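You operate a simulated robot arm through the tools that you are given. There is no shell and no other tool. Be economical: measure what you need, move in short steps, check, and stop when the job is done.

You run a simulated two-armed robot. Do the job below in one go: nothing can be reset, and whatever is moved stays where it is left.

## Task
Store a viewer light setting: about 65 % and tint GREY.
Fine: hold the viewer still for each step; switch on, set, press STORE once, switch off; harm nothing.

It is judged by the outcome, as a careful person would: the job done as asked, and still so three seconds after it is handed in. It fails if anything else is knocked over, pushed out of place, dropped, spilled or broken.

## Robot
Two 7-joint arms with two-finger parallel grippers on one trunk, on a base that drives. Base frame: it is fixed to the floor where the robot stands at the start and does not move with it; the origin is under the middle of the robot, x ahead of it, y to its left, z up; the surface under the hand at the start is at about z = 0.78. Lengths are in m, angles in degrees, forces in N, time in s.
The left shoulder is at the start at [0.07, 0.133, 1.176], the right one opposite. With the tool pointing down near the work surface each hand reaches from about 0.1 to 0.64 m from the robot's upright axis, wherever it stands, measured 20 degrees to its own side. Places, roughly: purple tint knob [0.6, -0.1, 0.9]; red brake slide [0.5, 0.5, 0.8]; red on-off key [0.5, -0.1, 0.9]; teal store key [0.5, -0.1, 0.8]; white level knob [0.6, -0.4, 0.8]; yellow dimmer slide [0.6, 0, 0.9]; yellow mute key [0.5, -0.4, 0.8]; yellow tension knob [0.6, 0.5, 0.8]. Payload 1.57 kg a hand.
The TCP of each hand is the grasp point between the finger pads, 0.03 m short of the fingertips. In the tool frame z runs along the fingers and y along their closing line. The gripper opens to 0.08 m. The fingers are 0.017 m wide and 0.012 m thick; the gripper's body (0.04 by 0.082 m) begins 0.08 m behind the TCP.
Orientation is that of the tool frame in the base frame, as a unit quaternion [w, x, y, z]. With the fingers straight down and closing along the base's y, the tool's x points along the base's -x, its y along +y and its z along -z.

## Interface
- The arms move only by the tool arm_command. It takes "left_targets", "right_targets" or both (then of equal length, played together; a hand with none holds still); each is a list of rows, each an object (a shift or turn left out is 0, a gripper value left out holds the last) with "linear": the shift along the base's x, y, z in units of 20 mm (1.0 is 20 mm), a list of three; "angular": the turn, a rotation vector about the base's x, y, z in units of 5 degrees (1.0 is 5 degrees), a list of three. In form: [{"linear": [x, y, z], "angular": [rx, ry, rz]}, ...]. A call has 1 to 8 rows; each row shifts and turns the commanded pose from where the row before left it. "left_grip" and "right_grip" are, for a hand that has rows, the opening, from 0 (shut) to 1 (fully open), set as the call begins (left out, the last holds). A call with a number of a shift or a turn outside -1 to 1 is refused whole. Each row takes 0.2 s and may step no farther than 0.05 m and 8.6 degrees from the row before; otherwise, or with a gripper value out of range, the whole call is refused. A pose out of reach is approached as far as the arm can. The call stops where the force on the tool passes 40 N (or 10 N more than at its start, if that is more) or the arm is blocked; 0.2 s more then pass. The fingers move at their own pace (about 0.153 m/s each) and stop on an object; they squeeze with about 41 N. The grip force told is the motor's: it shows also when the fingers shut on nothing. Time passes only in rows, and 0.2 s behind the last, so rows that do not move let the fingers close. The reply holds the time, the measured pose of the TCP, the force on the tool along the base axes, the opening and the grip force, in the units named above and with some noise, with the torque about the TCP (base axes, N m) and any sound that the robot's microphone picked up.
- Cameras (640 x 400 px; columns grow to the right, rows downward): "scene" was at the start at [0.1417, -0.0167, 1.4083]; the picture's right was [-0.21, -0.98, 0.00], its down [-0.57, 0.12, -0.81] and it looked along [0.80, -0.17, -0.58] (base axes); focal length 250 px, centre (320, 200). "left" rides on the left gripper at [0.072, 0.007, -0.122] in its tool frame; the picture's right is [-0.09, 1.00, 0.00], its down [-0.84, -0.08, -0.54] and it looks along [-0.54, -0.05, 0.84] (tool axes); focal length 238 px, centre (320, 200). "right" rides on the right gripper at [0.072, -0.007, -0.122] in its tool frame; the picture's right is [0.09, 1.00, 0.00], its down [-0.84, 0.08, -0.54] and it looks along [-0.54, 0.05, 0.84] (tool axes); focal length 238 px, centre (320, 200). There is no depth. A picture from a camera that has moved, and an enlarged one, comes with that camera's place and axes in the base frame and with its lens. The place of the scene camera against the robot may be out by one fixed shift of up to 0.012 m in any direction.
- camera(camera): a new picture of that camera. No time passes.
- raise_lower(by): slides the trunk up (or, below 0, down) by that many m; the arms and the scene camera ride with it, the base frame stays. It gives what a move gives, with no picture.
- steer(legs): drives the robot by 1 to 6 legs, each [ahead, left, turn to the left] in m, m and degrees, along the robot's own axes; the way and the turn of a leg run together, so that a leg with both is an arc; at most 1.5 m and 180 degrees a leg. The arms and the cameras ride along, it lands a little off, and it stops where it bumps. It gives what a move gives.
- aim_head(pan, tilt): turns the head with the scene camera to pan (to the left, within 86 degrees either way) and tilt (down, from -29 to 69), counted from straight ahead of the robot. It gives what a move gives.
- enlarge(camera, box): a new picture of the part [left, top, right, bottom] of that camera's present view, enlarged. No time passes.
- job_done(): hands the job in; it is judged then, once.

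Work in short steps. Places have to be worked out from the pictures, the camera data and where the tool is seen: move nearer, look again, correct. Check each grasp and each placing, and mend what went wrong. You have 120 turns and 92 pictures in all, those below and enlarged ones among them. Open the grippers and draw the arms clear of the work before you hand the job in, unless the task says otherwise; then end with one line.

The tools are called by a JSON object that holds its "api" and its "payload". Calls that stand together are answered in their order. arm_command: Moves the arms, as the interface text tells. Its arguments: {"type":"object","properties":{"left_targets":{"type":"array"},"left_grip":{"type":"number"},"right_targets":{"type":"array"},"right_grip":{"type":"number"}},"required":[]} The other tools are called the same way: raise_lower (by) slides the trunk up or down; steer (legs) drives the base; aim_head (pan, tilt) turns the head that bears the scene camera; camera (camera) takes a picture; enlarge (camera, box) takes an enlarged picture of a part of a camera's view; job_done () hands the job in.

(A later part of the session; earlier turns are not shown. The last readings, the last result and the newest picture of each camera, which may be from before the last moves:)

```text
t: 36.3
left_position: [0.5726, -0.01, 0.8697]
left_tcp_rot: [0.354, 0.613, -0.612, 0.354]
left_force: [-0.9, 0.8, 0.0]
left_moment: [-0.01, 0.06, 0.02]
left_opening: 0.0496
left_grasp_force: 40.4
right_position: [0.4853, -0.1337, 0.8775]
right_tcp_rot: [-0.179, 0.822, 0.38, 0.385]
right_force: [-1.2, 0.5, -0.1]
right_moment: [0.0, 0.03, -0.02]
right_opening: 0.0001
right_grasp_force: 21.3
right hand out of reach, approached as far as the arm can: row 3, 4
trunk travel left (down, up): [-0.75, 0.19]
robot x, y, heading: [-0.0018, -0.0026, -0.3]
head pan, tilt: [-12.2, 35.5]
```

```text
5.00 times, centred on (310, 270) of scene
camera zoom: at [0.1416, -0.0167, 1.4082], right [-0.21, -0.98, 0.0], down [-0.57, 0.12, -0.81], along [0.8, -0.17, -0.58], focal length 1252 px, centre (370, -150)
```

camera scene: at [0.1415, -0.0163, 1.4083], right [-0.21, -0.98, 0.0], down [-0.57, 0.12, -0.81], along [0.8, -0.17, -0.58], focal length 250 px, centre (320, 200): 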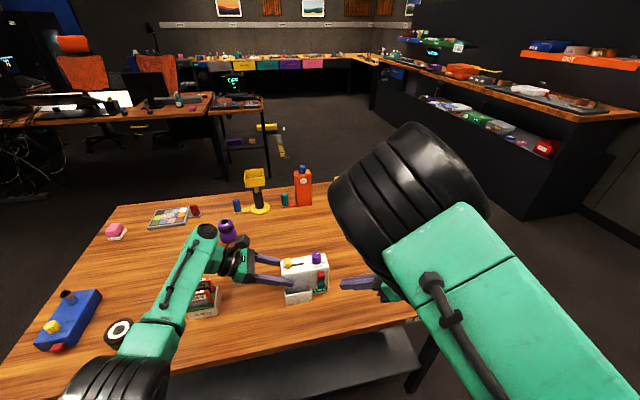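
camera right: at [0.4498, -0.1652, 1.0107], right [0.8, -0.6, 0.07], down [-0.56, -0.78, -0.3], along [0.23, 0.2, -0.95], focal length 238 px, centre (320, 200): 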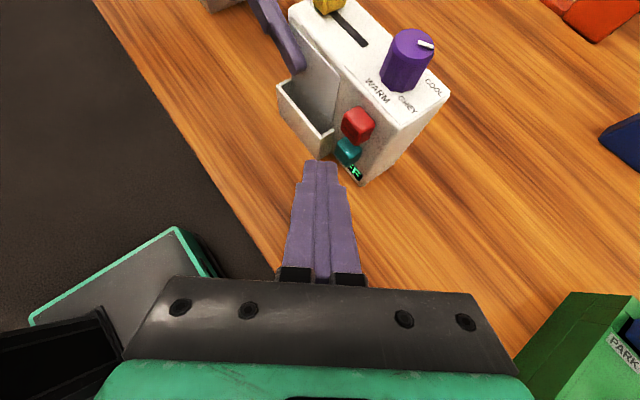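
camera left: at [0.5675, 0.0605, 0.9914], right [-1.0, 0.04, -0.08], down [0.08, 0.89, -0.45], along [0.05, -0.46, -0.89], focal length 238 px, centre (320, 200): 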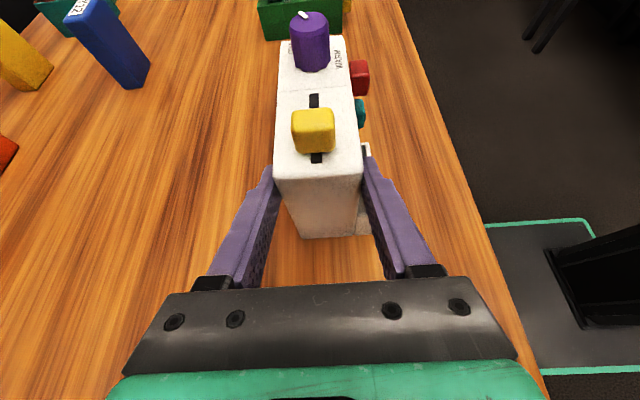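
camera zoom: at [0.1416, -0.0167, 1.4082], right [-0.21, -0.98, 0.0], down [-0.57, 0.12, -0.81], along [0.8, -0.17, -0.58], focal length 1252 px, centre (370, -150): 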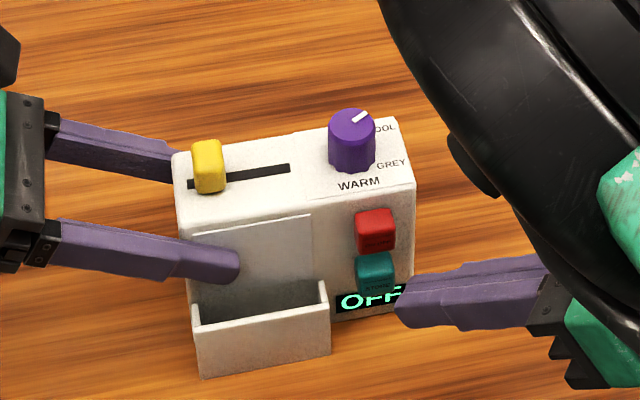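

The fingertip is near the keys with good views, but the left reach is limited at this yaw. I yaw 15° further back toward +y; the new contact TCP is about [0.514, −0.128, 0.880].

{"api": "arm_command", "payload": {"right_targets": [{"angular": [0, 0, 1]}, {"angular": [0, 0, 1]}, {"angular": [0, 0, 1]}, {"linear": [0.3, 0.25, 0.15]}, {}]}}

{"api": "enlarge", "payload": {"camera": "scene", "box": [260, 230, 360, 310]}}

{"api": "camera", "payload": {"camera": "right"}}

```text
t: 37.5
left_position: [0.5731, -0.0088, 0.8692]
left_tcp_rot: [0.353, 0.613, -0.612, 0.353]
left_force: [0.0, 0.2, 0.5]
left_moment: [0.01, -0.04, 0.01]
left_opening: 0.0496
left_grasp_force: 41.4
right_position: [0.4907, -0.1288, 0.8809]
right_tcp_rot: [-0.227, 0.766, 0.484, 0.357]
right_force: [-0.4, 0.3, 0.1]
right_moment: [-0.01, 0.02, 0.0]
right_opening: 0.0
right_grasp_force: 21.5
trunk travel left (down, up): [-0.75, 0.19]
robot x, y, heading: [-0.0017, -0.0013, 0.3]
head pan, tilt: [-12.2, 35.5]
```

```text
5.00 times, centred on (310, 270) of scene
camera zoom: at [0.1416, -0.0167, 1.4082], right [-0.21, -0.98, 0.0], down [-0.57, 0.12, -0.81], along [0.8, -0.17, -0.58], focal length 1252 px, centre (370, -150)
```

zoom: 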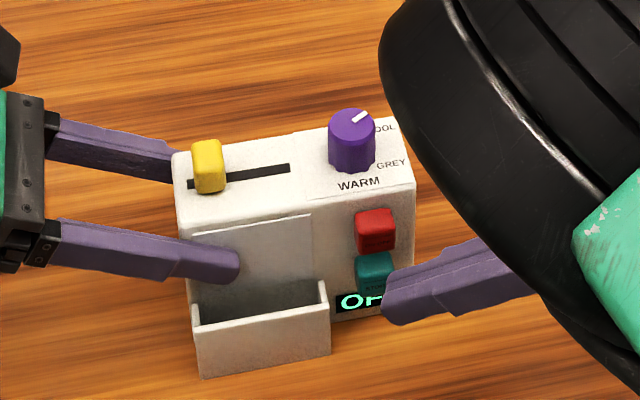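

```text
61 pictures are left
camera right: at [0.4647, -0.1673, 1.0144], right [0.93, -0.37, 0.07], down [-0.34, -0.89, -0.29], along [0.17, 0.25, -0.95], focal length 238 px, centre (320, 200)
```

right: 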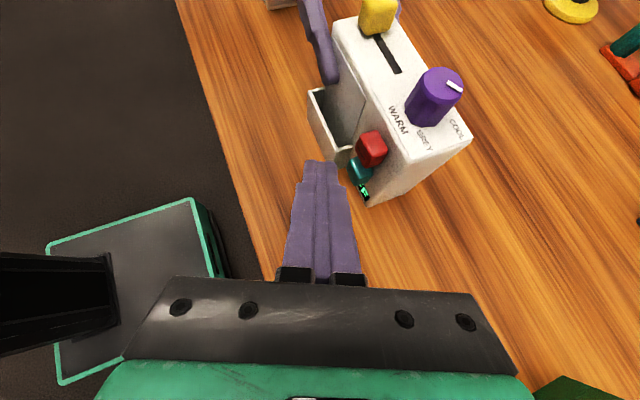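

The tip corner is at about [0.512, −0.107, 0.868], roughly 20 mm short of the red key and level with it. I advance in +x in small steps and watch the force.

{"api": "arm_command", "payload": {"right_targets": [{"linear": [0.4, 0, 0]}, {"linear": [0.35, 0, 0]}, {"linear": [0.1, 0, 0]}, {}]}}

{"api": "enlarge", "payload": {"camera": "scene", "box": [260, 230, 360, 310]}}

{"api": "enlarge", "payload": {"camera": "right", "box": [280, 60, 480, 220]}}

```text
t: 38.5
left_position: [0.5728, -0.01, 0.8699]
left_tcp_rot: [0.353, 0.614, -0.611, 0.354]
left_force: [-0.1, -0.2, 0.0]
left_moment: [-0.01, -0.02, 0.0]
left_opening: 0.0495
left_grasp_force: 41.3
right_position: [0.5071, -0.1271, 0.881]
right_tcp_rot: [-0.226, 0.766, 0.484, 0.358]
right_force: [0.3, -0.4, 0.2]
right_moment: [-0.01, -0.01, 0.01]
right_opening: 0.0001
right_grasp_force: 21.4
trunk travel left (down, up): [-0.75, 0.19]
robot x, y, heading: [-0.0023, 0.0009, -0.1]
head pan, tilt: [-12.2, 35.5]
```

```text
5.00 times, centred on (310, 270) of scene
camera zoom: at [0.1416, -0.0167, 1.4083], right [-0.21, -0.98, 0.0], down [-0.57, 0.12, -0.81], along [0.8, -0.17, -0.58], focal length 1252 px, centre (370, -150)
```

zoom: 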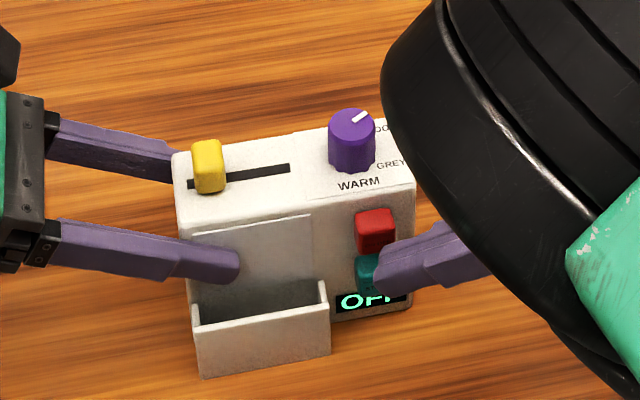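

```text
2.50 times, centred on (380, 140) of right
camera zoom: at [0.4805, -0.167, 1.0143], right [0.93, -0.37, 0.07], down [-0.34, -0.89, -0.29], along [0.17, 0.25, -0.95], focal length 596 px, centre (170, 350)
```

zoom: 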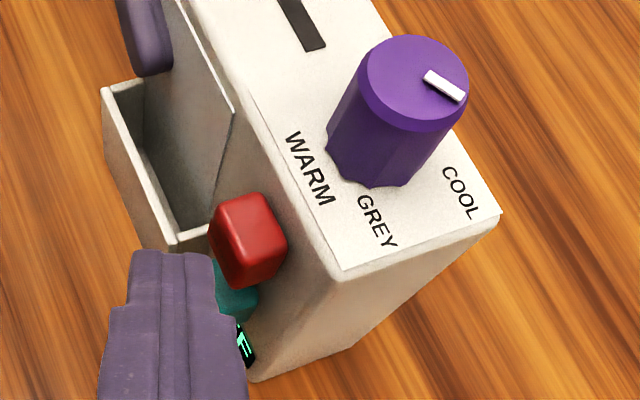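

No contact yet: the tip corner is at x ≈ 0.528 and the red key spans about z 0.860–0.880. I raise 3 mm for clearance from the teal key and press on in 2 mm rows.

{"api": "arm_command", "payload": {"right_targets": [{"linear": [0, 0, 0.15]}, {"linear": [0.1, 0, 0]}, {"linear": [0.1, 0, 0]}, {"linear": [0.1, 0, 0]}, {}]}}

{"api": "enlarge", "payload": {"camera": "right", "box": [280, 60, 480, 220]}}

```text
t: 39.7
left_position: [0.5718, -0.0106, 0.868]
left_tcp_rot: [0.354, 0.613, -0.611, 0.353]
left_force: [0.5, -0.1, 0.3]
left_moment: [-0.05, -0.02, 0.09]
left_opening: 0.0496
left_grasp_force: 41.0
right_position: [0.5116, -0.1273, 0.8843]
right_tcp_rot: [-0.226, 0.766, 0.484, 0.358]
right_force: [-1.1, 0.4, -0.3]
right_moment: [0.05, 0.06, 0.06]
right_opening: 0.0
right_grasp_force: 21.3
trunk travel left (down, up): [-0.75, 0.19]
robot x, y, heading: [0.0007, 0.0009, -0.2]
head pan, tilt: [-12.2, 35.5]
```

```text
2.50 times, centred on (380, 140) of right
camera zoom: at [0.4859, -0.1666, 1.017], right [0.93, -0.37, 0.07], down [-0.34, -0.89, -0.29], along [0.17, 0.25, -0.95], focal length 596 px, centre (170, 350)
```

zoom: 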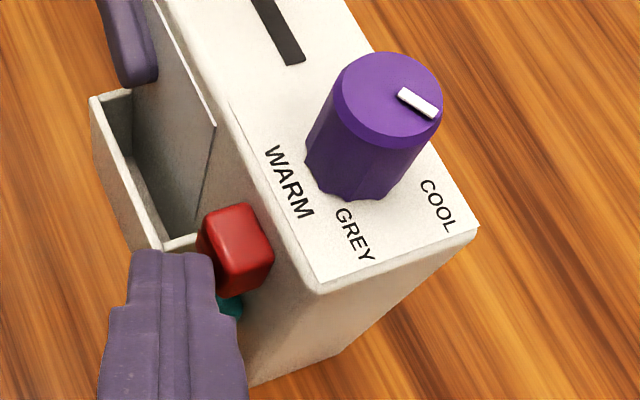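

The tip is just at the key's front face. I keep advancing in 2 mm steps until there is a click or a force rise.

{"api": "arm_command", "payload": {"right_targets": [{"linear": [0.1, 0, 0]}, {"linear": [0.1, 0, 0]}, {}]}}

{"api": "enlarge", "payload": {"camera": "scene", "box": [260, 230, 360, 310]}}

```text
t: 40.5
left_position: [0.5717, -0.0099, 0.8676]
left_tcp_rot: [0.353, 0.613, -0.612, 0.353]
left_force: [4.8, -0.9, 0.1]
left_moment: [0.02, 0.05, 0.39]
left_opening: 0.0495
left_grasp_force: 41.0
right_position: [0.5171, -0.1265, 0.8842]
right_tcp_rot: [-0.227, 0.766, 0.485, 0.357]
right_force: [-5.1, -0.1, 0.7]
right_moment: [0.03, 0.04, 0.1]
right_opening: 0.0002
right_grasp_force: 21.1
trunk travel left (down, up): [-0.75, 0.19]
robot x, y, heading: [-0.0, 0.0004, -0.0]
head pan, tilt: [-12.2, 35.5]
heard: click
```

```text
5.00 times, centred on (310, 270) of scene
camera zoom: at [0.1418, -0.0167, 1.4082], right [-0.21, -0.98, 0.0], down [-0.57, 0.12, -0.81], along [0.8, -0.17, -0.58], focal length 1252 px, centre (370, -150)
```

zoom: 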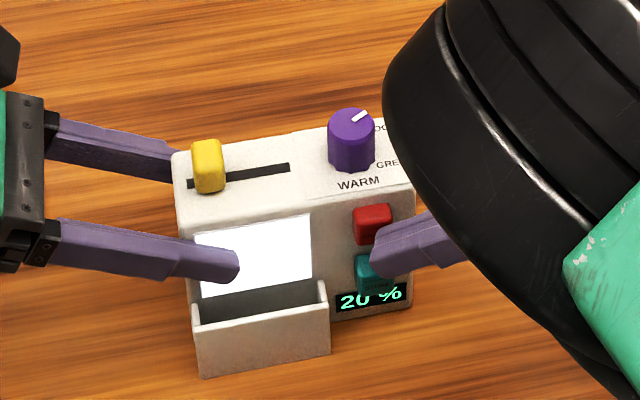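

Click heard: it is on, the lamp is lit and the display reads 20 %. I back off from the key, rise, and turn the right hand to point +y for gripping the dimmer slide.

{"api": "arm_command", "payload": {"right_targets": [{"linear": [-0.6, 0, 0]}, {"linear": [-0.8, 0, 0]}, {"linear": [0, -0.5, 1], "angular": [0, 0, 1]}, {"linear": [0, -0.5, 1], "angular": [0, 0, 1]}, {"linear": [0, -0.5, 1], "angular": [0, 0, 1]}, {"linear": [0, 0, 1], "angular": [0, 0, 1]}, {"linear": [0, 0, 0.5], "angular": [0, 0, 1]}, {}]}}

{"api": "arm_command", "payload": {"right_targets": [{"angular": [-1, 0, 0]}, {"angular": [-1, 0, 0]}, {"angular": [-1, 0, 0]}, {"angular": [-1, 0, 0]}, {}], "right_grip": 0.5}}

{"api": "camera", "payload": {"camera": "right"}}

{"api": "camera", "payload": {"camera": "scene"}}

```text
t: 42.3
left_position: [0.5721, -0.0099, 0.8689]
left_tcp_rot: [-0.354, -0.612, 0.613, -0.353]
left_force: [-0.7, -0.1, 0.5]
left_moment: [0.0, -0.01, -0.08]
left_opening: 0.0497
left_grasp_force: 41.5
right_position: [0.4882, -0.1582, 0.9744]
right_tcp_rot: [-0.298, 0.642, 0.639, 0.3]
right_force: [-1.0, -0.1, 0.0]
right_moment: [0.01, 0.02, 0.0]
right_opening: 0.0
right_grasp_force: 20.8
trunk travel left (down, up): [-0.75, 0.19]
robot x, y, heading: [0.0006, 0.0014, 0.1]
head pan, tilt: [-12.2, 35.5]
```

```text
t: 43.5
left_position: [0.5718, -0.0104, 0.868]
left_tcp_rot: [0.353, 0.614, -0.611, 0.354]
left_force: [-0.4, 1.1, 0.6]
left_moment: [0.03, -0.03, -0.02]
left_opening: 0.0496
left_grasp_force: 41.1
right_position: [0.4884, -0.1571, 0.9743]
right_tcp_rot: [-0.183, 0.684, 0.681, 0.184]
right_force: [-0.1, -0.1, 0.1]
right_moment: [0.0, 0.04, 0.0]
right_opening: 0.04
right_grasp_force: 0.2
trunk travel left (down, up): [-0.75, 0.19]
robot x, y, heading: [0.0018, 0.0024, 0.0]
head pan, tilt: [-12.2, 35.5]
```

```text
56 pictures are left
camera right: at [0.4816, -0.1545, 1.1156], right [1.0, 0.07, 0.05], down [0.07, -1.0, 0.05], along [0.05, -0.05, -1.0], focal length 238 px, centre (320, 200)
```

right: 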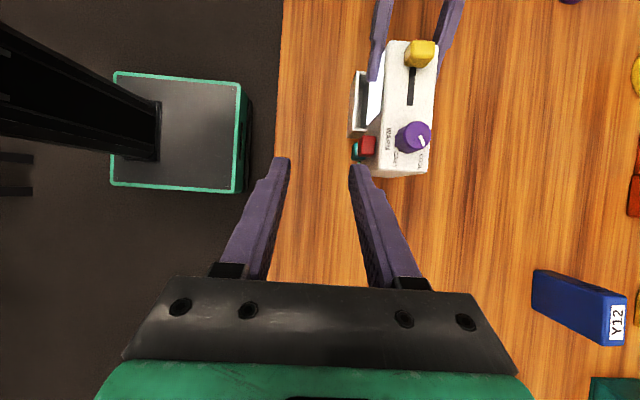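

```text
55 pictures are left
camera scene: at [0.1415, -0.0166, 1.4083], right [-0.21, -0.98, 0.0], down [-0.57, 0.12, -0.81], along [0.8, -0.17, -0.58], focal length 250 px, centre (320, 200)
```

scene: 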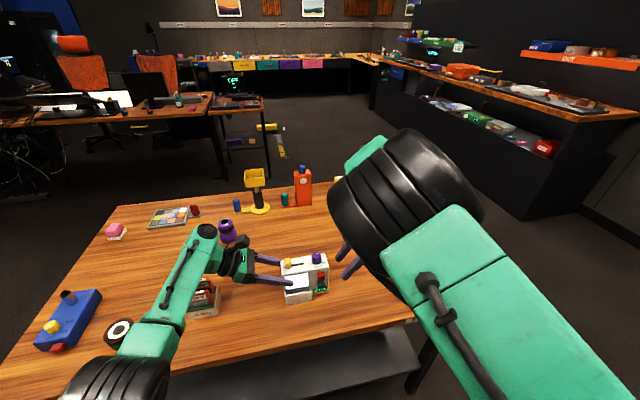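

The overhead view puts the slide at about [0.570, −0.029], top z ≈ 0.908. I move above it with the fingers straddling in x, staying above the knob.

{"api": "arm_command", "payload": {"right_targets": [{"linear": [0.7, 0.95, 0.1]}, {"linear": [0.7, 0.95, 0.1]}, {"linear": [0.7, 0.95, 0.1]}, {"linear": [0.7, 0.95, 0]}, {"linear": [0.7, 0.95, 0]}, {"linear": [0.6, 0.9, 0]}, {}]}}

{"api": "camera", "payload": {"camera": "right"}}

{"api": "enlarge", "payload": {"camera": "scene", "box": [240, 220, 360, 310]}}

```text
t: 45.1
left_position: [0.5718, -0.0104, 0.868]
left_tcp_rot: [0.353, 0.613, -0.612, 0.353]
left_force: [-0.9, 0.1, 0.1]
left_moment: [-0.04, -0.03, 0.02]
left_opening: 0.0496
left_grasp_force: 41.3
right_position: [0.5789, -0.049, 0.9798]
right_tcp_rot: [-0.183, 0.684, 0.681, 0.185]
right_force: [0.6, -0.2, 0.2]
right_moment: [-0.02, -0.01, 0.03]
right_opening: 0.0399
right_grasp_force: 0.0
right hand out of reach, approached as far as the arm can: row 2, 3
trunk travel left (down, up): [-0.75, 0.19]
robot x, y, heading: [-0.0022, -0.0001, 0.1]
head pan, tilt: [-12.2, 35.5]
```

```text
54 pictures are left
camera right: at [0.5718, -0.0462, 1.1212], right [1.0, 0.07, 0.05], down [0.07, -1.0, 0.05], along [0.05, -0.04, -1.0], focal length 238 px, centre (320, 200)
```

right: 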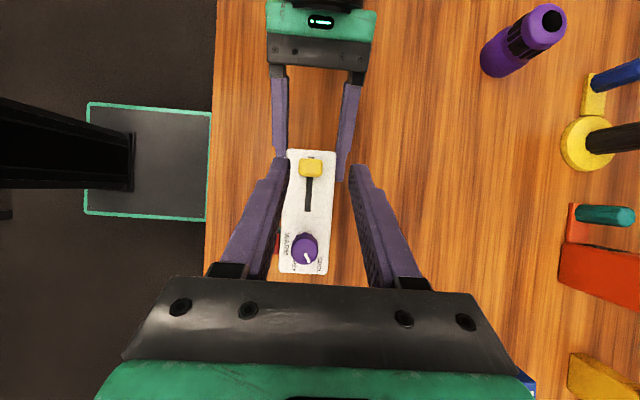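

```text
4.44 times, centred on (300, 265) of scene
camera zoom: at [0.1416, -0.0167, 1.4082], right [-0.21, -0.98, 0.0], down [-0.57, 0.12, -0.81], along [0.8, -0.17, -0.58], focal length 1113 px, centre (409, -89)
```

zoom: 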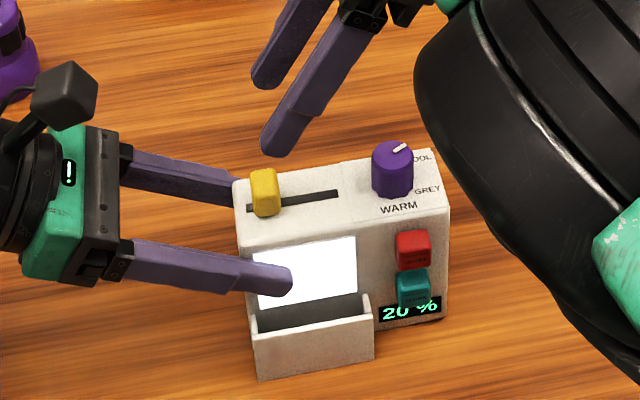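

Both hands are clear. The slide is at about [0.5715, −0.026]. I centre over it and go down so that the tips straddle it a few mm above the box top.

{"api": "arm_command", "payload": {"right_targets": [{"linear": [-0.35, 0.4, -0.7]}, {"linear": [0, 0, -0.7]}, {"linear": [0, 0, -0.7]}, {"linear": [0, 0, -0.6]}, {}]}}

{"api": "camera", "payload": {"camera": "right"}}

{"api": "enlarge", "payload": {"camera": "scene", "box": [260, 230, 360, 310]}}

```text
t: 46.3
left_position: [0.5718, -0.0107, 0.8697]
left_tcp_rot: [0.354, 0.613, -0.611, 0.355]
left_force: [0.0, 1.4, 0.5]
left_moment: [0.03, -0.02, -0.05]
left_opening: 0.0497
left_grasp_force: 41.7
right_position: [0.5746, -0.0453, 0.9252]
right_tcp_rot: [-0.183, 0.684, 0.682, 0.184]
right_force: [0.2, -0.2, -0.1]
right_moment: [-0.01, -0.01, -0.02]
right_opening: 0.0398
right_grasp_force: 0.1
right hand out of reach, approached as far as the arm can: row 1
trunk travel left (down, up): [-0.75, 0.19]
robot x, y, heading: [0.0038, 0.0015, -0.0]
head pan, tilt: [-12.2, 35.5]
```

```text
52 pictures are left
camera right: at [0.567, -0.0423, 1.066], right [1.0, 0.07, 0.05], down [0.07, -1.0, 0.05], along [0.05, -0.05, -1.0], focal length 238 px, centre (320, 200)
```

right: 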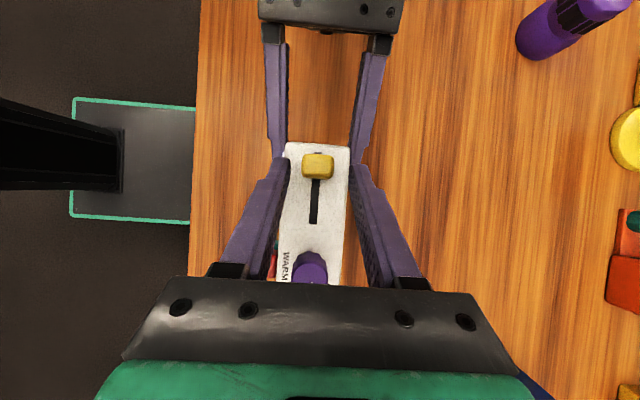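

```text
5.00 times, centred on (310, 270) of scene
camera zoom: at [0.1416, -0.0165, 1.4083], right [-0.21, -0.98, 0.0], down [-0.57, 0.12, -0.81], along [0.8, -0.17, -0.58], focal length 1252 px, centre (370, -150)
```

zoom: 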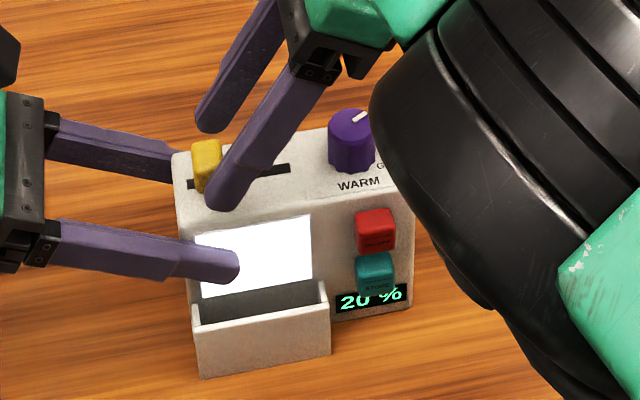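

The fingers straddle the slide, centred. I go down 5 mm more, then close on it.

{"api": "arm_command", "payload": {"right_targets": [{"linear": [0, 0.1, -0.25]}, {}]}}

{"api": "arm_command", "payload": {"right_targets": [{}, {}], "right_grip": 0.0}}

{"api": "enlarge", "payload": {"camera": "scene", "box": [260, 230, 360, 310]}}

{"api": "enlarge", "payload": {"camera": "right", "box": [240, 120, 400, 280]}}

```text
t: 46.9
left_position: [0.5725, -0.0099, 0.8683]
left_tcp_rot: [0.353, 0.613, -0.612, 0.353]
left_force: [-0.7, 0.4, -1.0]
left_moment: [0.01, -0.05, -0.04]
left_opening: 0.0497
left_grasp_force: 40.8
right_position: [0.5738, -0.0428, 0.9193]
right_tcp_rot: [-0.183, 0.684, 0.681, 0.185]
right_force: [0.5, -0.2, -0.7]
right_moment: [-0.02, 0.0, 0.02]
right_opening: 0.0401
right_grasp_force: 0.1
trunk travel left (down, up): [-0.75, 0.19]
robot x, y, heading: [0.0015, 0.0011, -0.1]
head pan, tilt: [-12.2, 35.5]
```

```text
t: 47.5
left_position: [0.5739, -0.0102, 0.8705]
left_tcp_rot: [0.353, 0.613, -0.612, 0.354]
left_force: [15.4, -0.5, -3.7]
left_moment: [-0.24, 0.5, 0.21]
left_opening: 0.0494
left_grasp_force: 41.0
right_position: [0.5738, -0.0425, 0.9195]
right_tcp_rot: [-0.185, 0.684, 0.681, 0.184]
right_force: [-15.5, -0.3, 6.9]
right_moment: [0.16, 0.3, 0.3]
right_opening: 0.021
right_grasp_force: 33.7
trunk travel left (down, up): [-0.75, 0.19]
robot x, y, heading: [0.0003, 0.0029, -0.1]
head pan, tilt: [-12.2, 35.5]
```

```text
5.00 times, centred on (310, 270) of scene
camera zoom: at [0.1415, -0.0168, 1.4083], right [-0.21, -0.98, 0.0], down [-0.57, 0.12, -0.81], along [0.8, -0.17, -0.58], focal length 1252 px, centre (370, -150)
```

zoom: 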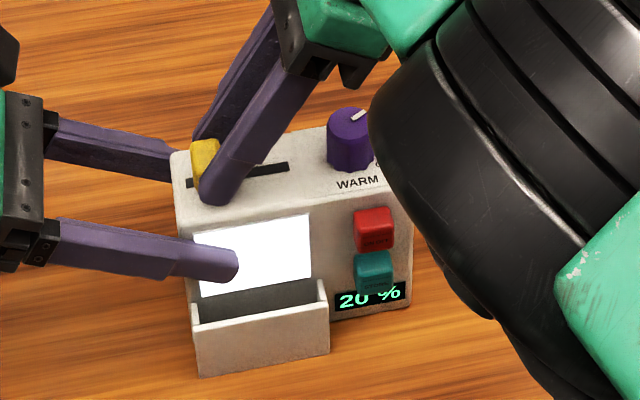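

```text
2.50 times, centred on (320, 200) of right
camera zoom: at [0.5665, -0.0401, 1.0608], right [1.0, 0.08, 0.05], down [0.07, -1.0, 0.05], along [0.05, -0.04, -1.0], focal length 596 px, centre (320, 200)
```

zoom: 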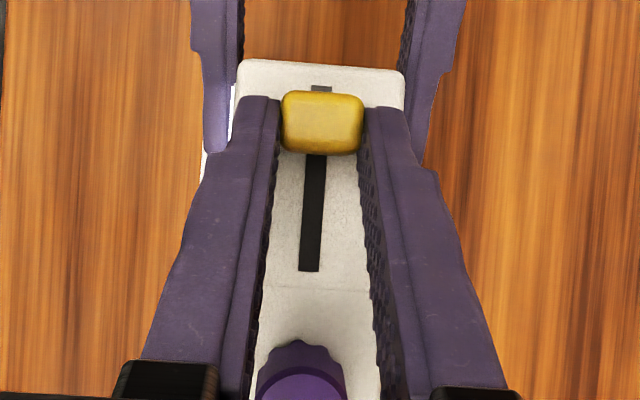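

The slide is gripped (0.021 m), with a 15 N side load from being about 2 mm off in x. I relieve that by moving −x 2 mm, then slide −y about 12 mm and read the display.

{"api": "arm_command", "payload": {"right_targets": [{"linear": [-0.1, 0, 0]}, {}]}}

{"api": "arm_command", "payload": {"right_targets": [{"linear": [0, -0.15, 0]}, {"linear": [0, -0.15, 0]}, {"linear": [0, -0.15, 0]}, {"linear": [0, -0.15, 0]}, {}]}}

{"api": "enlarge", "payload": {"camera": "scene", "box": [260, 230, 360, 310]}}

```text
t: 48.1
left_position: [0.5722, -0.0101, 0.868]
left_tcp_rot: [0.354, 0.613, -0.611, 0.354]
left_force: [7.3, -0.5, -0.3]
left_moment: [0.09, 0.15, 0.06]
left_opening: 0.0493
left_grasp_force: 40.1
right_position: [0.5731, -0.0429, 0.9205]
right_tcp_rot: [-0.182, 0.685, 0.681, 0.185]
right_force: [-7.0, 0.1, -0.4]
right_moment: [-0.04, 0.2, 0.18]
right_opening: 0.0207
right_grasp_force: 34.1
trunk travel left (down, up): [-0.75, 0.19]
robot x, y, heading: [-0.0007, 0.0007, -0.1]
head pan, tilt: [-12.2, 35.5]
```

```text
t: 49.3
left_position: [0.5717, -0.0102, 0.8691]
left_tcp_rot: [0.354, 0.612, -0.612, 0.354]
left_force: [-10.4, -0.3, 11.9]
left_moment: [-0.42, -0.27, -0.35]
left_opening: 0.0492
left_grasp_force: 40.7
right_position: [0.5727, -0.0549, 0.9192]
right_tcp_rot: [-0.182, 0.685, 0.68, 0.186]
right_force: [10.0, -0.4, -12.4]
right_moment: [-0.07, -0.22, -0.06]
right_opening: 0.021
right_grasp_force: 34.8
trunk travel left (down, up): [-0.75, 0.19]
robot x, y, heading: [0.0012, 0.002, -0.0]
head pan, tilt: [-12.2, 35.5]
```

```text
5.00 times, centred on (310, 270) of scene
camera zoom: at [0.1421, -0.0166, 1.4082], right [-0.21, -0.98, 0.0], down [-0.57, 0.12, -0.81], along [0.8, -0.17, -0.58], focal length 1252 px, centre (370, -150)
```

zoom: 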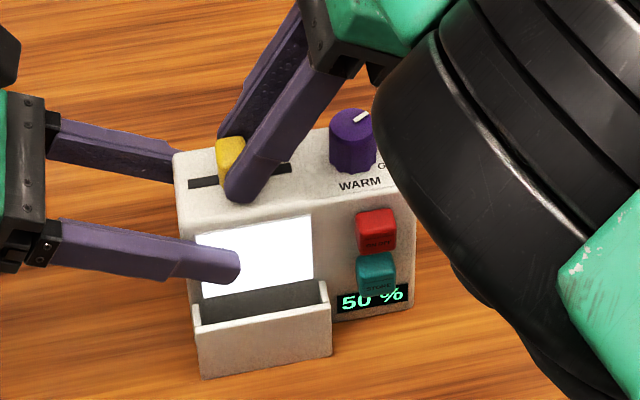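

The display reads 50 % after 12 mm, so about 2.5 % per mm. I move 6 mm more.

{"api": "arm_command", "payload": {"right_targets": [{"linear": [0, -0.15, 0]}, {"linear": [0, -0.15, 0]}, {}]}}

{"api": "enlarge", "payload": {"camera": "scene", "box": [260, 230, 360, 310]}}

```text
t: 50.1
left_position: [0.5717, -0.0098, 0.8701]
left_tcp_rot: [0.354, 0.612, -0.612, 0.354]
left_force: [-12.1, -0.3, 18.0]
left_moment: [-0.57, -0.29, -0.43]
left_opening: 0.0493
left_grasp_force: 40.9
right_position: [0.5729, -0.0593, 0.9196]
right_tcp_rot: [-0.183, 0.685, 0.681, 0.185]
right_force: [12.0, 0.2, -17.1]
right_moment: [-0.29, -0.34, -0.19]
right_opening: 0.0207
right_grasp_force: 33.8
trunk travel left (down, up): [-0.75, 0.19]
robot x, y, heading: [0.0008, 0.0014, -0.2]
head pan, tilt: [-12.2, 35.5]
```

```text
5.00 times, centred on (310, 270) of scene
camera zoom: at [0.1421, -0.0166, 1.4082], right [-0.21, -0.98, 0.0], down [-0.57, 0.12, -0.81], along [0.8, -0.17, -0.58], focal length 1252 px, centre (370, -150)
```

zoom: 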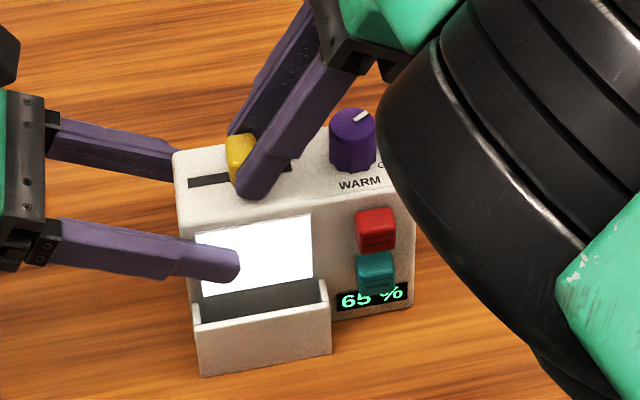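

It reads 65 %. I ease the side load slightly, then open and rise off the slide.

{"api": "arm_command", "payload": {"right_targets": [{"linear": [0.06, 0, -0.05]}, {}]}}

{"api": "arm_command", "payload": {"right_targets": [{}, {}], "right_grip": 0.5}}

{"api": "arm_command", "payload": {"right_targets": [{"linear": [0, 0, 0.8]}, {"linear": [0, -0.2, 1]}, {"linear": [0, -0.2, 1]}, {"linear": [0, -0.2, 1]}, {}]}}

{"api": "enlarge", "payload": {"camera": "scene", "box": [260, 230, 360, 310]}}

{"api": "camera", "payload": {"camera": "right"}}

```text
t: 50.7
left_position: [0.573, -0.0091, 0.8697]
left_tcp_rot: [0.353, 0.614, -0.611, 0.354]
left_force: [1.8, -1.1, 10.6]
left_moment: [-0.64, 0.2, 0.07]
left_opening: 0.0497
left_grasp_force: 41.0
right_position: [0.5734, -0.0596, 0.9203]
right_tcp_rot: [-0.183, 0.684, 0.681, 0.185]
right_force: [-0.9, -0.6, -5.2]
right_moment: [0.17, -0.09, 0.06]
right_opening: 0.0207
right_grasp_force: 34.1
trunk travel left (down, up): [-0.75, 0.19]
robot x, y, heading: [-0.0021, -0.0001, -0.1]
head pan, tilt: [-12.2, 35.5]
```

```text
t: 51.3
left_position: [0.572, -0.0091, 0.8693]
left_tcp_rot: [0.354, 0.612, -0.612, 0.353]
left_force: [2.6, 0.2, 6.0]
left_moment: [-0.33, 0.08, 0.16]
left_opening: 0.0495
left_grasp_force: 41.6
right_position: [0.5729, -0.0591, 0.9196]
right_tcp_rot: [-0.182, 0.684, 0.682, 0.185]
right_force: [0.4, -1.0, 0.5]
right_moment: [-0.01, -0.02, -0.03]
right_opening: 0.0397
right_grasp_force: 0.0
trunk travel left (down, up): [-0.75, 0.19]
robot x, y, heading: [-0.0032, 0.0006, 0.2]
head pan, tilt: [-12.2, 35.5]
```

```text
t: 52.5
left_position: [0.572, -0.0094, 0.869]
left_tcp_rot: [0.355, 0.613, -0.612, 0.353]
left_force: [0.7, 1.9, 3.3]
left_moment: [0.22, 0.17, -0.04]
left_opening: 0.0496
left_grasp_force: 41.4
right_position: [0.5719, -0.0716, 0.9978]
right_tcp_rot: [-0.182, 0.685, 0.681, 0.185]
right_force: [0.1, -0.1, -1.1]
right_moment: [0.0, 0.02, 0.01]
right_opening: 0.0399
right_grasp_force: 0.0
trunk travel left (down, up): [-0.75, 0.19]
robot x, y, heading: [0.0013, -0.0028, -0.2]
head pan, tilt: [-12.2, 35.5]
```

```text
5.00 times, centred on (310, 270) of scene
camera zoom: at [0.1411, -0.0163, 1.4083], right [-0.21, -0.98, 0.0], down [-0.57, 0.12, -0.81], along [0.8, -0.17, -0.58], focal length 1252 px, centre (370, -150)
```

zoom: 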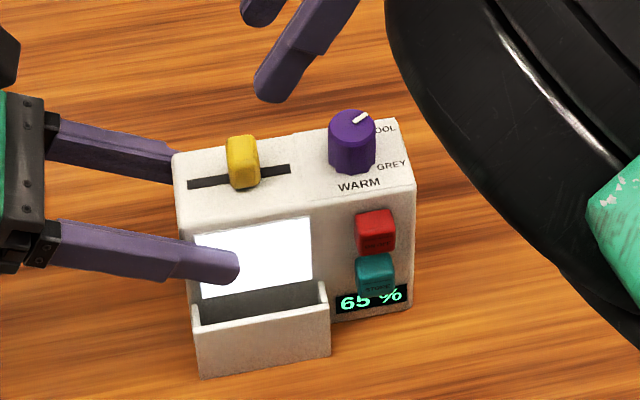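

```text
45 pictures are left
camera right: at [0.5657, -0.0704, 1.1382], right [1.0, 0.07, 0.05], down [0.07, -1.0, 0.05], along [0.05, -0.05, -1.0], focal length 238 px, centre (320, 200)
```

right: 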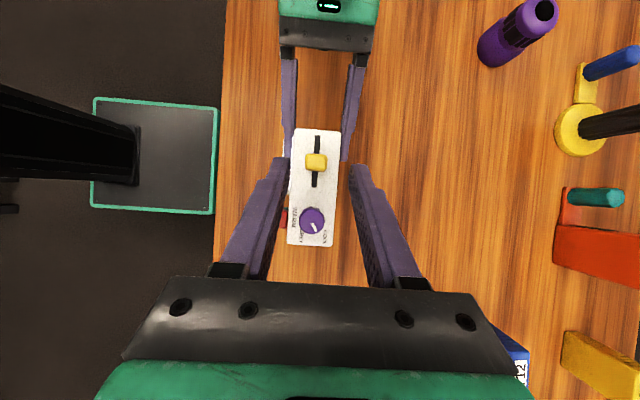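

65 % holds with the slide released. Next is the tint knob, at about [0.571, −0.101], with the pointer now at COOL. I bring the right tool vertical above it and turn the yaw ahead so there is room for about −70° of turn.

{"api": "arm_command", "payload": {"right_targets": [{"linear": [0, -0.3, 0], "angular": [-1, 0, 0]}, {"linear": [0, -0.3, 0], "angular": [-1, 0, 0]}, {"linear": [0, -0.3, 0], "angular": [-1, 0, 0]}, {"linear": [0, -0.3, 0], "angular": [-1, 0, 0]}, {"linear": [0, -0.25, 0], "angular": [-1, 0, 0]}, {"angular": [-1, 0, 0]}, {}]}}

{"api": "arm_command", "payload": {"right_targets": [{"angular": [0, 0, 1]}, {"angular": [0, 0, 1]}, {"angular": [0, 0, 1]}, {"angular": [0, 0, 1]}, {"angular": [0, 0, 1]}, {"angular": [0, 0, 1]}, {"angular": [0, 0, 1]}, {}]}}

{"api": "camera", "payload": {"camera": "right"}}

{"api": "camera", "payload": {"camera": "scene"}}

```text
t: 54.1
left_position: [0.5717, -0.0094, 0.8685]
left_tcp_rot: [0.353, 0.613, -0.612, 0.354]
left_force: [0.1, 0.4, 0.0]
left_moment: [0.13, 0.15, -0.04]
left_opening: 0.0497
left_grasp_force: 41.2
right_position: [0.591, -0.1096, 1.0196]
right_tcp_rot: [-0.001, 0.708, 0.706, 0.0]
right_force: [0.5, 0.4, -0.7]
right_moment: [0.0, -0.01, -0.03]
right_opening: 0.0398
right_grasp_force: 0.0
right hand out of reach, approached as far as the arm can: row 3, 4, 5, 6
trunk travel left (down, up): [-0.75, 0.19]
robot x, y, heading: [-0.0025, 0.0022, 0.1]
head pan, tilt: [-12.2, 35.5]
```

```text
t: 55.9
left_position: [0.5737, -0.0103, 0.8695]
left_tcp_rot: [0.353, 0.613, -0.612, 0.354]
left_force: [-0.4, 0.2, -0.1]
left_moment: [0.13, 0.09, -0.03]
left_opening: 0.0495
left_grasp_force: 41.0
right_position: [0.5908, -0.1092, 1.0193]
right_tcp_rot: [-0.001, 0.463, 0.886, 0.002]
right_force: [-0.5, -0.6, -0.1]
right_moment: [-0.04, -0.02, 0.01]
right_opening: 0.0401
right_grasp_force: 0.1
trunk travel left (down, up): [-0.75, 0.19]
robot x, y, heading: [0.0009, 0.0004, -0.1]
head pan, tilt: [-12.2, 35.5]
```

```text
44 pictures are left
camera right: at [0.5436, -0.0541, 1.1406], right [0.76, 0.64, 0.0], down [0.54, -0.65, 0.54], along [0.35, -0.41, -0.84], focal length 238 px, centre (320, 200)
```

right: 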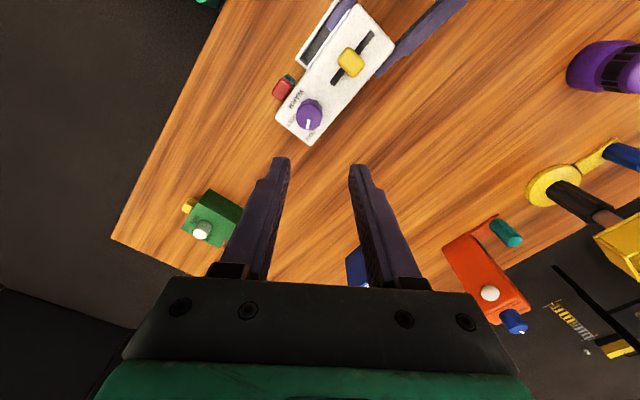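

```text
43 pictures are left
camera scene: at [0.1418, -0.0167, 1.4082], right [-0.21, -0.98, 0.0], down [-0.57, 0.12, -0.81], along [0.8, -0.17, -0.58], focal length 250 px, centre (320, 200)
```

scene: 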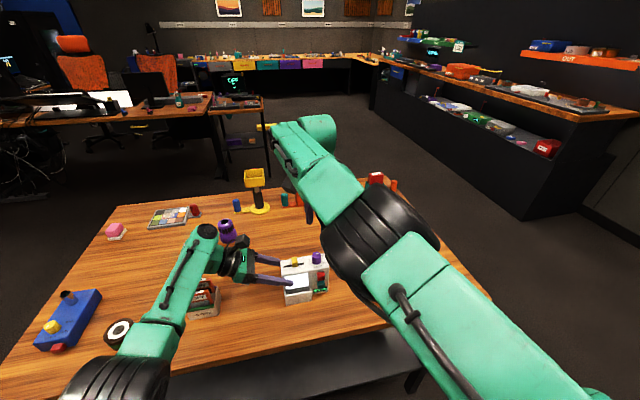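

The tool is vertical above the knob, and this view puts the knob at [0.5705, −0.100]. I shift over it and descend to TCP z ≈ 0.955 (tips at about 0.925), then check.

{"api": "arm_command", "payload": {"right_targets": [{"linear": [-0.5, 0.23, 0]}, {"linear": [-0.5, 0.23, 0]}, {"linear": [0, 0, -0.8]}, {"linear": [0, 0, -0.8]}, {"linear": [0, 0, -0.8]}, {"linear": [0, 0, -0.8]}, {}]}}

{"api": "camera", "payload": {"camera": "right"}}

{"api": "enlarge", "payload": {"camera": "scene", "box": [260, 230, 360, 310]}}

{"api": "camera", "payload": {"camera": "left"}}

```text
t: 57.5
left_position: [0.5719, -0.0113, 0.8692]
left_tcp_rot: [0.354, 0.613, -0.611, 0.354]
left_force: [0.3, -0.1, -0.6]
left_moment: [0.09, 0.02, -0.01]
left_opening: 0.0497
left_grasp_force: 41.5
right_position: [0.5919, -0.1105, 0.9559]
right_tcp_rot: [-0.001, 0.464, 0.886, 0.002]
right_force: [-0.4, 0.0, 0.3]
right_moment: [0.01, 0.0, -0.01]
right_opening: 0.0401
right_grasp_force: 0.1
right hand out of reach, approached as far as the arm can: row 1, 2, 6
trunk travel left (down, up): [-0.75, 0.19]
robot x, y, heading: [-0.0019, -0.002, 0.1]
head pan, tilt: [-12.2, 35.5]
```

```text
42 pictures are left
camera right: at [0.5461, -0.0551, 1.0788], right [0.76, 0.64, 0.0], down [0.54, -0.65, 0.54], along [0.35, -0.41, -0.84], focal length 238 px, centre (320, 200)
```

right: 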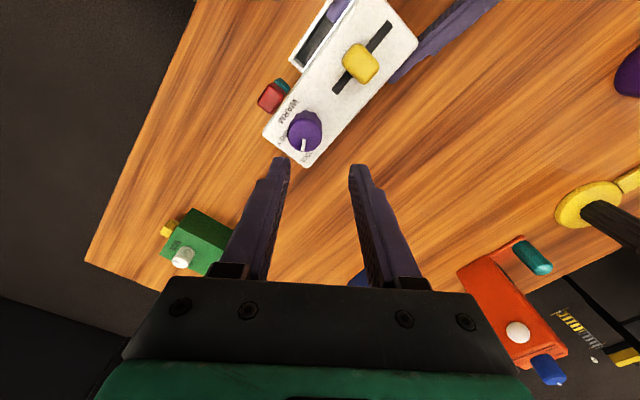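

```text
5.00 times, centred on (310, 270) of scene
camera zoom: at [0.1419, -0.0166, 1.4082], right [-0.21, -0.98, 0.0], down [-0.57, 0.12, -0.81], along [0.8, -0.17, -0.58], focal length 1252 px, centre (370, -150)
```

zoom: 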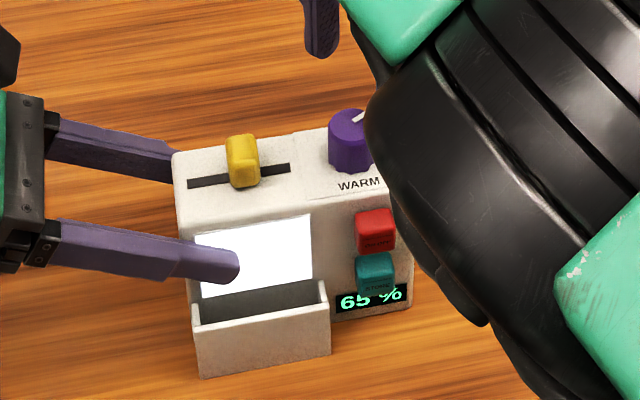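

```text
40 pictures are left
camera left: at [0.5678, 0.0606, 0.9912], right [-1.0, 0.04, -0.08], down [0.08, 0.89, -0.45], along [0.05, -0.46, -0.89], focal length 238 px, centre (320, 200)
```

left: 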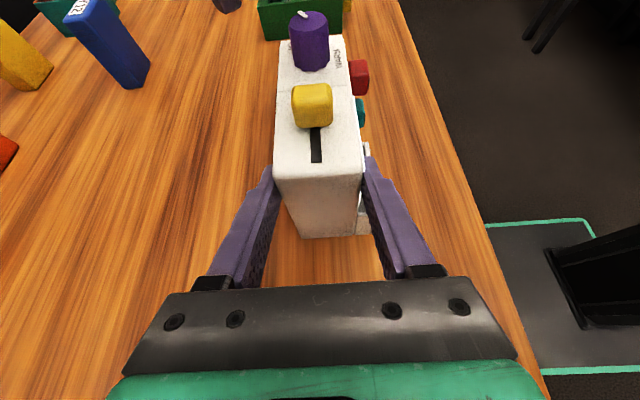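

The vertical tool cannot come back far enough in x because of a joint limit, while a 20–30° lean could. I restore a 20° lean and then move over the knob, slightly higher.

{"api": "arm_command", "payload": {"right_targets": [{"linear": [0, 0, 0.7], "angular": [0.82, 0.57, 0]}, {"linear": [0, 0, 0.7], "angular": [0.82, 0.57, 0]}, {"angular": [0.82, 0.57, 0]}, {"angular": [0.82, 0.57, 0]}, {"linear": [-0.5, 0, 0]}, {"linear": [-0.5, 0, 0]}, {}]}}

```text
t: 59.1
left_position: [0.573, -0.0098, 0.8672]
left_tcp_rot: [0.354, 0.613, -0.612, 0.353]
left_force: [-0.1, -0.7, -0.3]
left_moment: [-0.02, 0.04, -0.01]
left_opening: 0.0495
left_grasp_force: 40.9
right_position: [0.5491, -0.1285, 0.9886]
right_tcp_rot: [-0.155, 0.457, 0.872, 0.084]
right_force: [0.4, 0.1, 1.2]
right_moment: [-0.01, -0.01, -0.01]
right_opening: 0.0401
right_grasp_force: 0.1
right hand out of reach, approached as far as the arm can: row 2, 3, 4, 5
trunk travel left (down, up): [-0.75, 0.19]
robot x, y, heading: [0.0022, -0.0016, 0.1]
head pan, tilt: [-12.2, 35.5]
```

The hand now follows at [0.549, −0.1285] with a 20° lean. I move to above the knob at TCP ≈ [0.5745, −0.106], then check before going down.

{"api": "arm_command", "payload": {"right_targets": [{"linear": [0.45, 0.4, 0]}, {"linear": [0.45, 0.4, 0]}, {"linear": [0.37, 0.33, -0.5]}, {"linear": [0, 0, -0.5]}, {}]}}

{"api": "camera", "payload": {"camera": "right"}}

```text
t: 60.3
left_position: [0.5722, -0.0096, 0.8691]
left_tcp_rot: [0.353, 0.613, -0.612, 0.353]
left_force: [0.3, -0.6, 0.1]
left_moment: [0.01, 0.01, 0.03]
left_opening: 0.0497
left_grasp_force: 41.0
right_position: [0.5662, -0.1063, 0.9668]
right_tcp_rot: [-0.154, 0.457, 0.872, 0.083]
right_force: [0.4, 0.0, -0.2]
right_moment: [0.02, -0.01, 0.0]
right_opening: 0.0399
right_grasp_force: 0.1
right hand out of reach, approached as far as the arm can: row 3
trunk travel left (down, up): [-0.75, 0.19]
robot x, y, heading: [-0.0017, 0.0001, -0.0]
head pan, tilt: [-12.2, 35.5]
```

```text
39 pictures are left
camera right: at [0.5458, -0.0886, 1.1055], right [0.77, 0.64, 0.04], down [0.62, -0.76, 0.22], along [0.17, -0.15, -0.97], focal length 238 px, centre (320, 200)
```

right: 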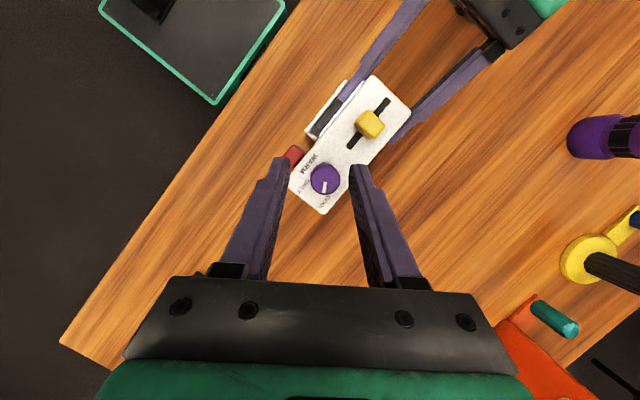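

The knob is centred between the fingers at about [0.570, −0.1015]. I shift +x 8 mm and descend to TCP z ≈ 0.922.

{"api": "arm_command", "payload": {"right_targets": [{"linear": [0.4, -0.08, 0]}, {"linear": [0, 0, -0.5]}, {"linear": [0, 0, -0.5]}, {"linear": [0, 0, -0.6]}, {"linear": [0, 0, -0.6]}, {}]}}

{"api": "enlarge", "payload": {"camera": "right", "box": [240, 100, 400, 260]}}

{"api": "enlarge", "payload": {"camera": "scene", "box": [260, 230, 360, 310]}}

```text
t: 61.7
left_position: [0.5709, -0.0101, 0.8697]
left_tcp_rot: [0.353, 0.613, -0.612, 0.353]
left_force: [-0.7, -0.1, 0.3]
left_moment: [0.1, -0.01, -0.12]
left_opening: 0.0496
left_grasp_force: 41.0
right_position: [0.5643, -0.1052, 0.9234]
right_tcp_rot: [-0.154, 0.457, 0.872, 0.083]
right_force: [2.1, 1.2, 0.0]
right_moment: [-0.01, 0.02, 0.02]
right_opening: 0.0415
right_grasp_force: 0.8
right hand out of reach, approached as far as the arm can: row 1
trunk travel left (down, up): [-0.75, 0.19]
robot x, y, heading: [-0.0005, 0.0017, 0.2]
head pan, tilt: [-12.2, 35.5]
```

```text
2.50 times, centred on (320, 180) of right
camera zoom: at [0.5434, -0.0886, 1.0619], right [0.77, 0.64, 0.04], down [0.62, -0.76, 0.22], along [0.17, -0.15, -0.97], focal length 596 px, centre (320, 250)
```

zoom: 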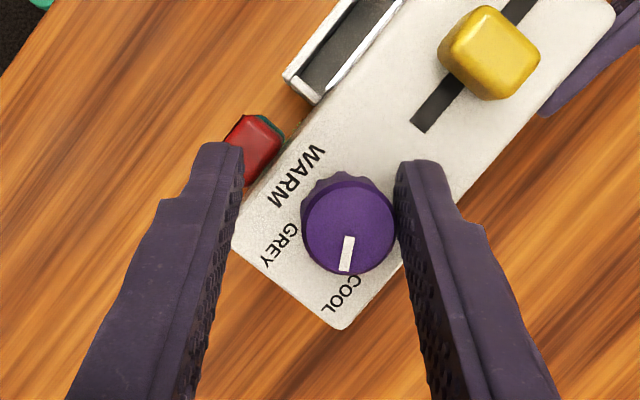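

```text
5.00 times, centred on (310, 270) of scene
camera zoom: at [0.1418, -0.0167, 1.4082], right [-0.21, -0.98, 0.0], down [-0.57, 0.12, -0.81], along [0.8, -0.17, -0.58], focal length 1252 px, centre (370, -150)
```

zoom: 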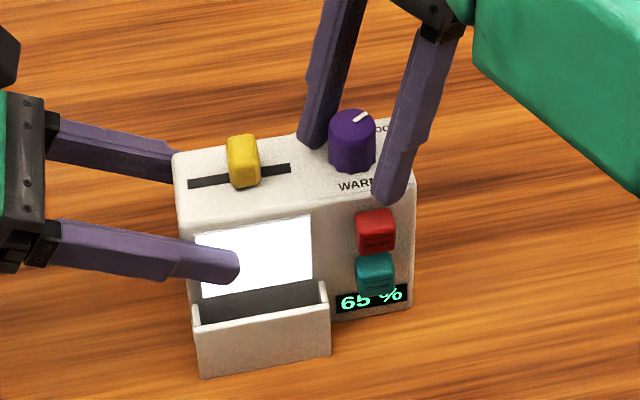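

The rear finger already touches the knob lightly, so I need about 8 mm of shift along +x+y, and +x is limited at this lean. I rise clear, reduce the lean by 10°, and shift.

{"api": "arm_command", "payload": {"right_targets": [{"linear": [0, 0, 0.8]}, {"linear": [0, 0, 0.8]}, {"angular": [-0.82, -0.57, 0]}, {"angular": [-0.82, -0.57, 0]}, {"linear": [0.3, 0.2, 0]}, {}]}}

{"api": "camera", "payload": {"camera": "right"}}

```text
t: 63.1
left_position: [0.5721, -0.0098, 0.8689]
left_tcp_rot: [0.353, 0.613, -0.611, 0.353]
left_force: [-0.7, 1.2, -0.3]
left_moment: [-0.13, 0.02, -0.05]
left_opening: 0.0497
left_grasp_force: 40.8
right_position: [0.5727, -0.104, 0.9565]
right_tcp_rot: [-0.077, 0.462, 0.883, 0.042]
right_force: [0.3, -0.1, -0.2]
right_moment: [0.05, 0.02, 0.02]
right_opening: 0.0402
right_grasp_force: 0.0
right hand out of reach, approached as far as the arm can: row 4
trunk travel left (down, up): [-0.75, 0.19]
robot x, y, heading: [0.0026, 0.0019, -0.1]
head pan, tilt: [-12.2, 35.5]
```

```text
36 pictures are left
camera right: at [0.538, -0.0653, 1.0886], right [0.77, 0.64, 0.02], down [0.59, -0.71, 0.39], along [0.26, -0.28, -0.92], focal length 238 px, centre (320, 200)
```

right: 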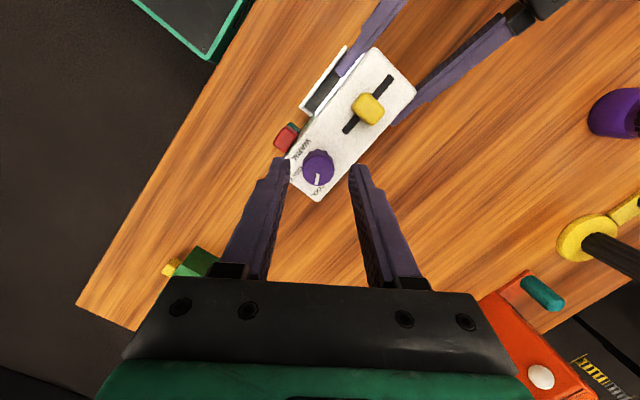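

At a 10° lean the TCP is now almost exactly over the knob grip point. I descend 33 mm.

{"api": "arm_command", "payload": {"right_targets": [{"linear": [0, 0, -0.55]}, {"linear": [0, 0, -0.55]}, {"linear": [0, 0, -0.5]}, {}]}}

{"api": "enlarge", "payload": {"camera": "right", "box": [240, 100, 400, 260]}}

```text
t: 64.1
left_position: [0.5728, -0.0099, 0.8682]
left_tcp_rot: [0.353, 0.613, -0.611, 0.354]
left_force: [0.0, 0.6, 0.1]
left_moment: [0.0, 0.04, 0.01]
left_opening: 0.05
left_grasp_force: 41.2
right_position: [0.5726, -0.1029, 0.9219]
right_tcp_rot: [-0.077, 0.462, 0.883, 0.042]
right_force: [-0.1, 0.1, -0.3]
right_moment: [-0.02, -0.01, 0.0]
right_opening: 0.04
right_grasp_force: 0.1
trunk travel left (down, up): [-0.75, 0.19]
robot x, y, heading: [0.0002, -0.0011, 0.1]
head pan, tilt: [-12.2, 35.5]
```

```text
2.50 times, centred on (320, 180) of right
camera zoom: at [0.5386, -0.0655, 1.055], right [0.77, 0.64, 0.02], down [0.59, -0.71, 0.39], along [0.26, -0.28, -0.92], focal length 596 px, centre (320, 250)
```

zoom: 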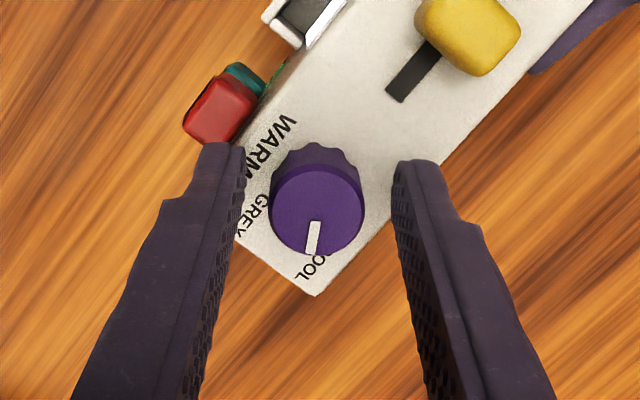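

The knob is centred between the fingers with no contact. I close on it.

{"api": "arm_command", "payload": {"right_targets": [{}, {}], "right_grip": 0.0}}

{"api": "enlarge", "payload": {"camera": "right", "box": [240, 100, 400, 260]}}

```text
t: 64.7
left_position: [0.5728, -0.0091, 0.8688]
left_tcp_rot: [0.354, 0.613, -0.612, 0.354]
left_force: [2.0, 1.7, -0.4]
left_moment: [0.18, -0.24, 0.22]
left_opening: 0.0497
left_grasp_force: 41.0
right_position: [0.5725, -0.1024, 0.9227]
right_tcp_rot: [-0.077, 0.462, 0.883, 0.042]
right_force: [-2.3, -1.5, -0.1]
right_moment: [-0.27, 0.43, 0.02]
right_opening: 0.0232
right_grasp_force: 35.6
trunk travel left (down, up): [-0.75, 0.19]
robot x, y, heading: [0.0038, 0.0001, -0.3]
head pan, tilt: [-12.2, 35.5]
```

```text
2.50 times, centred on (320, 180) of right
camera zoom: at [0.5385, -0.0656, 1.0551], right [0.77, 0.64, 0.02], down [0.59, -0.71, 0.39], along [0.26, -0.28, -0.92], focal length 596 px, centre (320, 250)
```

zoom: 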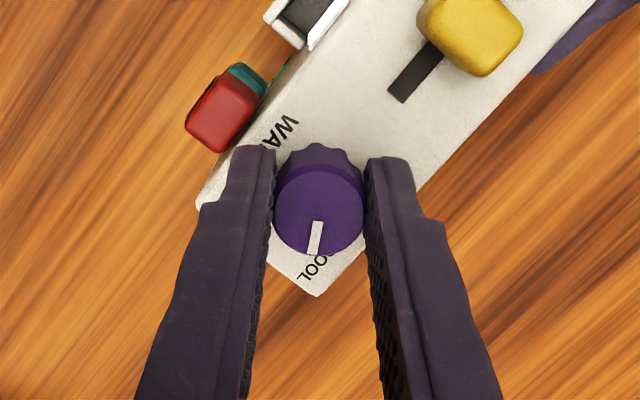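

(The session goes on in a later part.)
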